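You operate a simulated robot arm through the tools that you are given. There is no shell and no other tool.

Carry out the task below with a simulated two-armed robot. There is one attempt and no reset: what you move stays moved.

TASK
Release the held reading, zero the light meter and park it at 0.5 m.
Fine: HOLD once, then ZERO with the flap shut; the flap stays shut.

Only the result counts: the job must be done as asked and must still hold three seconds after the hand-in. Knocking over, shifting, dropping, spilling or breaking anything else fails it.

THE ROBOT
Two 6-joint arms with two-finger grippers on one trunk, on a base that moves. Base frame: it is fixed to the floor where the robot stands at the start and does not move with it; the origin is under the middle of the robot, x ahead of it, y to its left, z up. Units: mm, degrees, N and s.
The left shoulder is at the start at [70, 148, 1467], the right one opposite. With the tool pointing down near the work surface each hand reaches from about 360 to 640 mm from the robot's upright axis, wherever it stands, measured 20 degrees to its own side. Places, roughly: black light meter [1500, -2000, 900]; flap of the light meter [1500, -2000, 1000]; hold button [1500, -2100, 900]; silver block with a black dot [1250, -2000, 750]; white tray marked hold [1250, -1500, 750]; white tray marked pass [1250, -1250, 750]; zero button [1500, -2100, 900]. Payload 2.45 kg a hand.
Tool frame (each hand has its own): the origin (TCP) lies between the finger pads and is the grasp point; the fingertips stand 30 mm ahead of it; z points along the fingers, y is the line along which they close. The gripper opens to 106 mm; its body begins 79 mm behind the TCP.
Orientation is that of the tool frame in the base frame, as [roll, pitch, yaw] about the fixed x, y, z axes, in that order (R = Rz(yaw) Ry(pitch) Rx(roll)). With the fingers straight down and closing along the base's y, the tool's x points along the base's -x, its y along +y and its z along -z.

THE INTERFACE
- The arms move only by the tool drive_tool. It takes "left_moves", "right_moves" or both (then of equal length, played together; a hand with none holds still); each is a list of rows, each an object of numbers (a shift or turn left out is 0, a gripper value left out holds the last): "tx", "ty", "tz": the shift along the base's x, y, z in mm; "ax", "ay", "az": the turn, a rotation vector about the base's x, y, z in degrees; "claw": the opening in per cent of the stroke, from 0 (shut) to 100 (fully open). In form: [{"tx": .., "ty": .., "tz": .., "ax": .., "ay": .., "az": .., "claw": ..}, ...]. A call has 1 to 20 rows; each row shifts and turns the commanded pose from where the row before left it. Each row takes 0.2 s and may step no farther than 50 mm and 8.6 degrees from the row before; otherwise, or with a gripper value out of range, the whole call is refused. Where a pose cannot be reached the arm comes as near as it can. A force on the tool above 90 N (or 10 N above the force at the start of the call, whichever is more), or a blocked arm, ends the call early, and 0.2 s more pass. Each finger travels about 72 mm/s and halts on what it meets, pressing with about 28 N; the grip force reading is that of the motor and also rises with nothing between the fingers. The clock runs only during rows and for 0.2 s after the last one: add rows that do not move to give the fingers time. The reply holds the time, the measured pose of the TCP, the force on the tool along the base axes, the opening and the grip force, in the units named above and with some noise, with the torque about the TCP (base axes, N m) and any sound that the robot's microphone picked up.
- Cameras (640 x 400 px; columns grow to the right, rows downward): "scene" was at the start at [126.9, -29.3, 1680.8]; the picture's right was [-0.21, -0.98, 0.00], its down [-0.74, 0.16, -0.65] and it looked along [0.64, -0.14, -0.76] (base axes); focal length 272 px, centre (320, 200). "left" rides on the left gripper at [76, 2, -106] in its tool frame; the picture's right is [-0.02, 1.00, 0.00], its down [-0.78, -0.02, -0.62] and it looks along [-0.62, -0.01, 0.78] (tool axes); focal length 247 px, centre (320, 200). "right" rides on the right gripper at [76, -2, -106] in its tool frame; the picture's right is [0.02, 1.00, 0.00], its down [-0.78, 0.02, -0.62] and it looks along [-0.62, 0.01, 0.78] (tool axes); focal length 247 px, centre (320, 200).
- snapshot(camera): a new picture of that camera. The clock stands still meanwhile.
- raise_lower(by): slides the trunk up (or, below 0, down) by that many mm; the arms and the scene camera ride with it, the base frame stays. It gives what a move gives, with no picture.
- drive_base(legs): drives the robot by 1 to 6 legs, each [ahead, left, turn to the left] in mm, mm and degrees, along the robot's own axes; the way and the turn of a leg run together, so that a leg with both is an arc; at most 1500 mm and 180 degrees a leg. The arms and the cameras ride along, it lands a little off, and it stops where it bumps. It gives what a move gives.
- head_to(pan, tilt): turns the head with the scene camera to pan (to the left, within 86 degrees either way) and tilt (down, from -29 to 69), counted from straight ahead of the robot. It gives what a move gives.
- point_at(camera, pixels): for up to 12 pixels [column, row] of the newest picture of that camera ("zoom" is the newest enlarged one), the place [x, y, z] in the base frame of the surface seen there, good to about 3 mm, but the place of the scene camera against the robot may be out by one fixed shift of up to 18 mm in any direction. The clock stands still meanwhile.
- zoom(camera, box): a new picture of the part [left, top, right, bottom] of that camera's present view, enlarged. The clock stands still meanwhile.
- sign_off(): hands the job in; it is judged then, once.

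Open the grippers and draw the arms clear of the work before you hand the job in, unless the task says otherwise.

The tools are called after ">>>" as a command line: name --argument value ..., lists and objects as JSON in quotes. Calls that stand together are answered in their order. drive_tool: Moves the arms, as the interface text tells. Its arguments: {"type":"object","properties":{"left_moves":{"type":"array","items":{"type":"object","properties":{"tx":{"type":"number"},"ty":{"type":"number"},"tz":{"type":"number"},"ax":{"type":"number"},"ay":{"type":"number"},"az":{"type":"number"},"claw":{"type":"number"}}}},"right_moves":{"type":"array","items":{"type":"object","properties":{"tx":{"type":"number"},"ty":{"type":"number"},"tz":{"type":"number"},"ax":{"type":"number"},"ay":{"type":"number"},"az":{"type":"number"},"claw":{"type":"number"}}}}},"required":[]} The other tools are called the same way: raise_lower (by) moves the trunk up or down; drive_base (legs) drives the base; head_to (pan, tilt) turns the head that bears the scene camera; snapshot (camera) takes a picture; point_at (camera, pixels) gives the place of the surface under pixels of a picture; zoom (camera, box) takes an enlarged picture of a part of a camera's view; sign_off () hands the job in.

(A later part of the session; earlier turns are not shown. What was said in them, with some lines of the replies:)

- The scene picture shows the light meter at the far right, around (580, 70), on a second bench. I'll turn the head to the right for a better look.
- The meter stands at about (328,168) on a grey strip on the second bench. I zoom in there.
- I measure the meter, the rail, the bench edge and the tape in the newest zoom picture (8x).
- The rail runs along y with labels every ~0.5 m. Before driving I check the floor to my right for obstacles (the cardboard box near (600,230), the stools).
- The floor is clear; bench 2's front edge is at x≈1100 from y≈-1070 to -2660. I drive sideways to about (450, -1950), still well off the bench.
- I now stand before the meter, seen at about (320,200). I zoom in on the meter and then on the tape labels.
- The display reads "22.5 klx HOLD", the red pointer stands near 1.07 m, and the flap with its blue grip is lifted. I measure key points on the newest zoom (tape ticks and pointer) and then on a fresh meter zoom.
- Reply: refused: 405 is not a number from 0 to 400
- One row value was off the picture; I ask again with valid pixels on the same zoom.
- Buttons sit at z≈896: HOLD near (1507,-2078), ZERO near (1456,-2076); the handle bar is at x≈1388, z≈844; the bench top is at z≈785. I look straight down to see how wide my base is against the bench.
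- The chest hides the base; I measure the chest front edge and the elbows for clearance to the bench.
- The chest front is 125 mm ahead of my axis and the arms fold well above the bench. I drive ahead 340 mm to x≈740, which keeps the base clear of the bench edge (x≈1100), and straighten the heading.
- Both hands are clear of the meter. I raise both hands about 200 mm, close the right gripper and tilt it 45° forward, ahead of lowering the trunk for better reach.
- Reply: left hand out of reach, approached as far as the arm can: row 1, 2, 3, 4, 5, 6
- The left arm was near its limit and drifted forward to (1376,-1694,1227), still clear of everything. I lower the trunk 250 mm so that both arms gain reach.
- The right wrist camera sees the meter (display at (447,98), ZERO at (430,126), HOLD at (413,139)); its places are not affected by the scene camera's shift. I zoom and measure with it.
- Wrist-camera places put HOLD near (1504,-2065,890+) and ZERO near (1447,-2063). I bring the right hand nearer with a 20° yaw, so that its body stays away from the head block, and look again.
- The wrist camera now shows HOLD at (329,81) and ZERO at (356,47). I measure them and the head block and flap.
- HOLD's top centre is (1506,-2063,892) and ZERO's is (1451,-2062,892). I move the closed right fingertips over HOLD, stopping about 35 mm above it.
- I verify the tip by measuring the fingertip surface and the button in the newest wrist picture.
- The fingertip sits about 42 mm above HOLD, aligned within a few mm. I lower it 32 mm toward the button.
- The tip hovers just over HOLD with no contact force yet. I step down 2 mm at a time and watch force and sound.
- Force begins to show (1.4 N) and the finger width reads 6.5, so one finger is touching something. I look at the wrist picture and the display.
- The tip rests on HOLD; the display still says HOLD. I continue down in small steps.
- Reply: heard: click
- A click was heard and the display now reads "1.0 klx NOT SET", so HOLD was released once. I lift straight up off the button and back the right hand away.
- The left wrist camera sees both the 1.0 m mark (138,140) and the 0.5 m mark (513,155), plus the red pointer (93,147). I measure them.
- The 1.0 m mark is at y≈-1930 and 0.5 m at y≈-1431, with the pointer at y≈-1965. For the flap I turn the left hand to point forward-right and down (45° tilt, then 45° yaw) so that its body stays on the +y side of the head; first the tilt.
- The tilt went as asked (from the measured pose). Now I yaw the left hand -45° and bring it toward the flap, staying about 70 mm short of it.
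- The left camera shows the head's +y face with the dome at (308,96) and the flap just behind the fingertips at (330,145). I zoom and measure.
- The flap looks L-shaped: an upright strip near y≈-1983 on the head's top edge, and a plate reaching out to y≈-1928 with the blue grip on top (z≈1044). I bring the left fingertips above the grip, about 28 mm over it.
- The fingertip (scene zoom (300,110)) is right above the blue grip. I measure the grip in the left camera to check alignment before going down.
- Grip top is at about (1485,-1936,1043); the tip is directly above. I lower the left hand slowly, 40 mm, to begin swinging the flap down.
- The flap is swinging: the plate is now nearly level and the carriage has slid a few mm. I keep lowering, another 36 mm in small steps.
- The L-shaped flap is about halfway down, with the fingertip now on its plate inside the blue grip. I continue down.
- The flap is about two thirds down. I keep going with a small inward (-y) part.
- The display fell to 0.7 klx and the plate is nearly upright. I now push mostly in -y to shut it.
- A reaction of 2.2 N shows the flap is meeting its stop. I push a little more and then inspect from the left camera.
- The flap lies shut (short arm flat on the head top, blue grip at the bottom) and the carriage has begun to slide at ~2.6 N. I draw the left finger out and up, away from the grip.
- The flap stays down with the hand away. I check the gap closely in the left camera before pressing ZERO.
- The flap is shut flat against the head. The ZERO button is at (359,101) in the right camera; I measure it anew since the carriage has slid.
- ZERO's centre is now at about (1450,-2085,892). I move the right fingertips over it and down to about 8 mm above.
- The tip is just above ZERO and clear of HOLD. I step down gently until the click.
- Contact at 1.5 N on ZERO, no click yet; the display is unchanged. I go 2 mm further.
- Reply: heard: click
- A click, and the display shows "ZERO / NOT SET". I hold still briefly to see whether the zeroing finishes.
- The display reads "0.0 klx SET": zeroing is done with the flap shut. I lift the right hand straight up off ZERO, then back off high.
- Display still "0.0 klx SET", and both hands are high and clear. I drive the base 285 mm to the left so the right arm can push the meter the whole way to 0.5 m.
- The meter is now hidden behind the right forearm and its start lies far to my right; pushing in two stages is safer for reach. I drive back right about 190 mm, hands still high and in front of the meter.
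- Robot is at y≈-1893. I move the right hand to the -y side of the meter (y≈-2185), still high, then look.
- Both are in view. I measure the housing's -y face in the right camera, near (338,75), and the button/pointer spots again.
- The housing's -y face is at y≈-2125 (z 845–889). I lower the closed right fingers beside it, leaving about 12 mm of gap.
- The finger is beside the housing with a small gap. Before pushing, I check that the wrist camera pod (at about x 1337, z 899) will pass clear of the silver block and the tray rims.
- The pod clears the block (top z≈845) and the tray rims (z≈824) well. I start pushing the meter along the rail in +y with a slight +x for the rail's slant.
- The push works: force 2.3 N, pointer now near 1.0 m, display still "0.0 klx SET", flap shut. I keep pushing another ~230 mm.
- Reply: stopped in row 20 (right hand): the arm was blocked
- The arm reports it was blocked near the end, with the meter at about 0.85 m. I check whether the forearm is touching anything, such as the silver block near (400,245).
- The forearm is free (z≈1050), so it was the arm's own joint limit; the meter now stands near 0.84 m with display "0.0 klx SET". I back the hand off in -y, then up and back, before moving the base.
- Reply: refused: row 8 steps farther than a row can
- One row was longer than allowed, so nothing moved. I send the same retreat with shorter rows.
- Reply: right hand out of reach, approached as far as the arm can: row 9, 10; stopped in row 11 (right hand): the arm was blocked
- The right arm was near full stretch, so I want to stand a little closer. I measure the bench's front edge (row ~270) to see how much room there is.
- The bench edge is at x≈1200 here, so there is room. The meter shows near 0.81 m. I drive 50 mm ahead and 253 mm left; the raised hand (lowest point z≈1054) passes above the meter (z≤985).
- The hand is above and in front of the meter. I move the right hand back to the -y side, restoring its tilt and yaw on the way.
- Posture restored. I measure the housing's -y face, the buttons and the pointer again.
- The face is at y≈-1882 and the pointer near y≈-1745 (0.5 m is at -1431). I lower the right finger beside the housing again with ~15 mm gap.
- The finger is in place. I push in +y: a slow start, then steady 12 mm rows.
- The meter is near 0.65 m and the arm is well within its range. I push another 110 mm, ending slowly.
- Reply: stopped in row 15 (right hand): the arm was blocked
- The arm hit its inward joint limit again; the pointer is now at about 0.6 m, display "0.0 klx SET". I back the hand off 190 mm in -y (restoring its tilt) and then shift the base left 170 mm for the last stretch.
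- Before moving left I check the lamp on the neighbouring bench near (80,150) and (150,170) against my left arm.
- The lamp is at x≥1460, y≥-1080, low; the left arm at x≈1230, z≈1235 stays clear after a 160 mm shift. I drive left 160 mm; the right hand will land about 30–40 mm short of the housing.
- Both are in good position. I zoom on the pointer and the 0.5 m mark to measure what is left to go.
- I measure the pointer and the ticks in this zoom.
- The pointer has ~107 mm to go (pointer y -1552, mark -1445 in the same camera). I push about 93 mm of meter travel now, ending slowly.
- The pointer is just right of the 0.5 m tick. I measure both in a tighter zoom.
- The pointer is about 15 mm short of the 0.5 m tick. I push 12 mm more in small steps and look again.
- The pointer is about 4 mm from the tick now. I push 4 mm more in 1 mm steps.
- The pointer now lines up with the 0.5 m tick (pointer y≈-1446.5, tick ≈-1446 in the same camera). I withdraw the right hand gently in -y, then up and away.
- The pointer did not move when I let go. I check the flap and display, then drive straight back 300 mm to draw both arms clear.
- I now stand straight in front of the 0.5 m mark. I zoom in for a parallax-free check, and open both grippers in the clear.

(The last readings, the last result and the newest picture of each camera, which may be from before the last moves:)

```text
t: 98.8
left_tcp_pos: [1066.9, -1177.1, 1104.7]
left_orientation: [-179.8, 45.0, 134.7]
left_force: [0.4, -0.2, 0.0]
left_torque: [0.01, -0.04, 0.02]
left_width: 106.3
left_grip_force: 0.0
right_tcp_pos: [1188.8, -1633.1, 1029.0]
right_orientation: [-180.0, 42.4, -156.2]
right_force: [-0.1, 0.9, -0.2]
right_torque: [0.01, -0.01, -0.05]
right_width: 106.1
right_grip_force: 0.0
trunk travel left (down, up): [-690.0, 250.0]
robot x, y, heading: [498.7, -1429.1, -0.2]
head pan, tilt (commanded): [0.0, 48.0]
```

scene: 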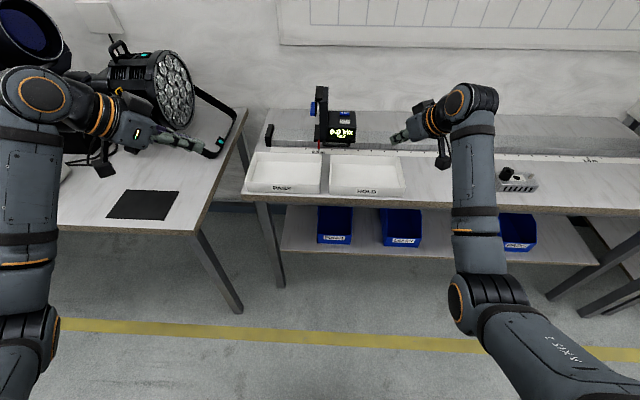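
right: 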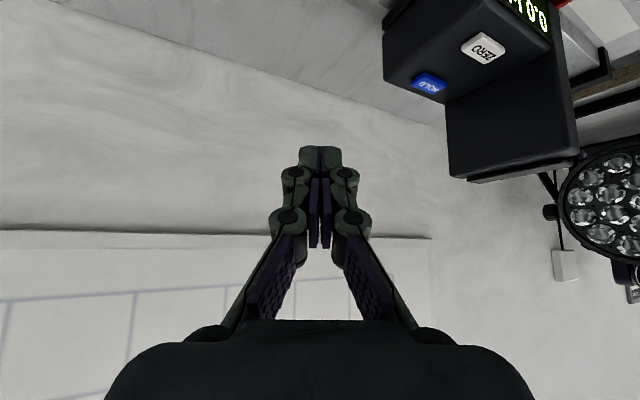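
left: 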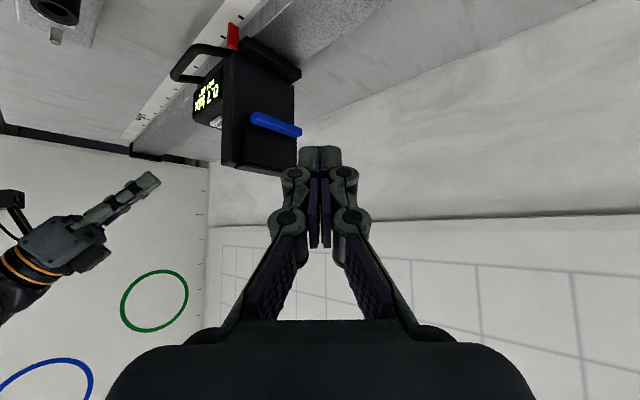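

The pointer sits right over the 0.5 m tick (both at column ~250). I back off another 200 mm so that the hands are off the bench, and take a last look.

>>> drive_base --legs '[[-200, 0, 0]]'

>>> head_to --pan 0 --tilt 35

>>> snapshot --camera "scene"

>>> zoom --camera "scene" --box '[280, 100, 440, 220]'

```text
t: 100.5
left_tcp_pos: [860.8, -1175.3, 1103.6]
left_orientation: [-179.7, 45.0, 134.8]
left_force: [-0.1, 0.0, -0.1]
left_torque: [-0.01, 0.01, -0.03]
left_width: 106.1
left_grip_force: 0.1
right_tcp_pos: [982.6, -1631.7, 1028.6]
right_orientation: [-180.0, 42.4, -156.2]
right_force: [0.7, 0.2, -0.2]
right_torque: [-0.04, -0.03, -0.03]
right_width: 105.9
right_grip_force: 0.1
trunk travel left (down, up): [-690.0, 250.0]
robot x, y, heading: [288.9, -1427.4, -0.3]
head pan, tilt (commanded): [0.0, 48.0]
```

```text
t: 101.2
left_tcp_pos: [859.0, -1175.2, 1104.4]
left_orientation: [-179.8, 45.1, 134.7]
left_force: [-0.2, -0.1, -0.4]
left_torque: [-0.03, 0.03, 0.02]
left_width: 106.2
left_grip_force: 0.0
right_tcp_pos: [981.8, -1631.9, 1030.3]
right_orientation: [-180.0, 42.4, -156.1]
right_force: [0.6, -0.3, -0.3]
right_torque: [-0.02, 0.03, 0.0]
right_width: 106.1
right_grip_force: 0.0
trunk travel left (down, up): [-690.0, 250.0]
robot x, y, heading: [287.7, -1428.2, -0.5]
head pan, tilt (commanded): [0.0, 35.0]
```

```text
taken
```

scene: 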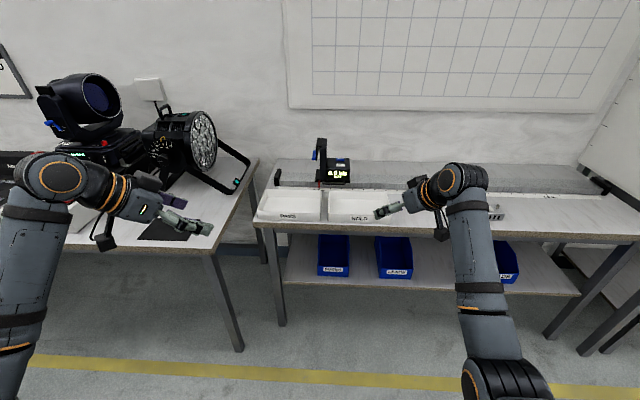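

```text
3.33 times, centred on (360, 160) of scene
```

zoom: 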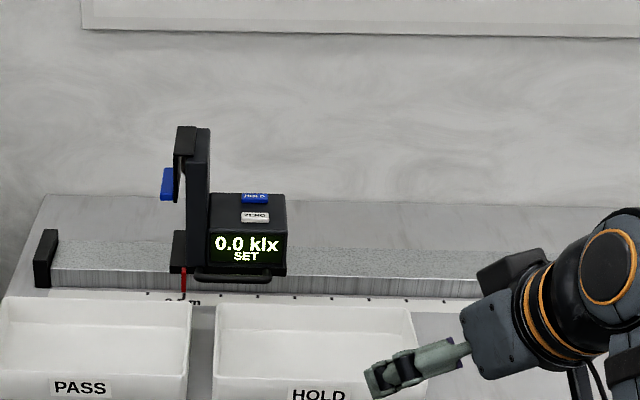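

The display reads "0.0 klx SET", the flap is shut, and the pointer is on 0.5 m. The block and trays were not touched, both grippers are open, and the arms are clear of the work. I hand the job in.

>>> sign_off

```text
The job is handed in.
```

The light meter is zeroed and parked at 0.5 m. Its display reads "0.0 klx SET" and its flap is shut. The job is handed in; the hand-in gave no verdict.

- **HOLD:** I pressed it once. One click was heard and the display changed from "22.5 klx HOLD" to "1.0 klx NOT SET".
- **Flap and ZERO:** I closed the flap first, then pressed ZERO once. The display settled at "0.0 klx SET", and the flap was still shut in the last picture.
- **Parking:** I slid the meter along its rail until the red pointer sat on the 0.5 m tick. Seen straight on, pointer and tick lined up to within about 1 mm, and the pointer did not move when I let go.
- **Surroundings:** I saw no sign of touching the silver block, the trays or anything else on the bench. Both grippers are open and the arms are clear of the bench.
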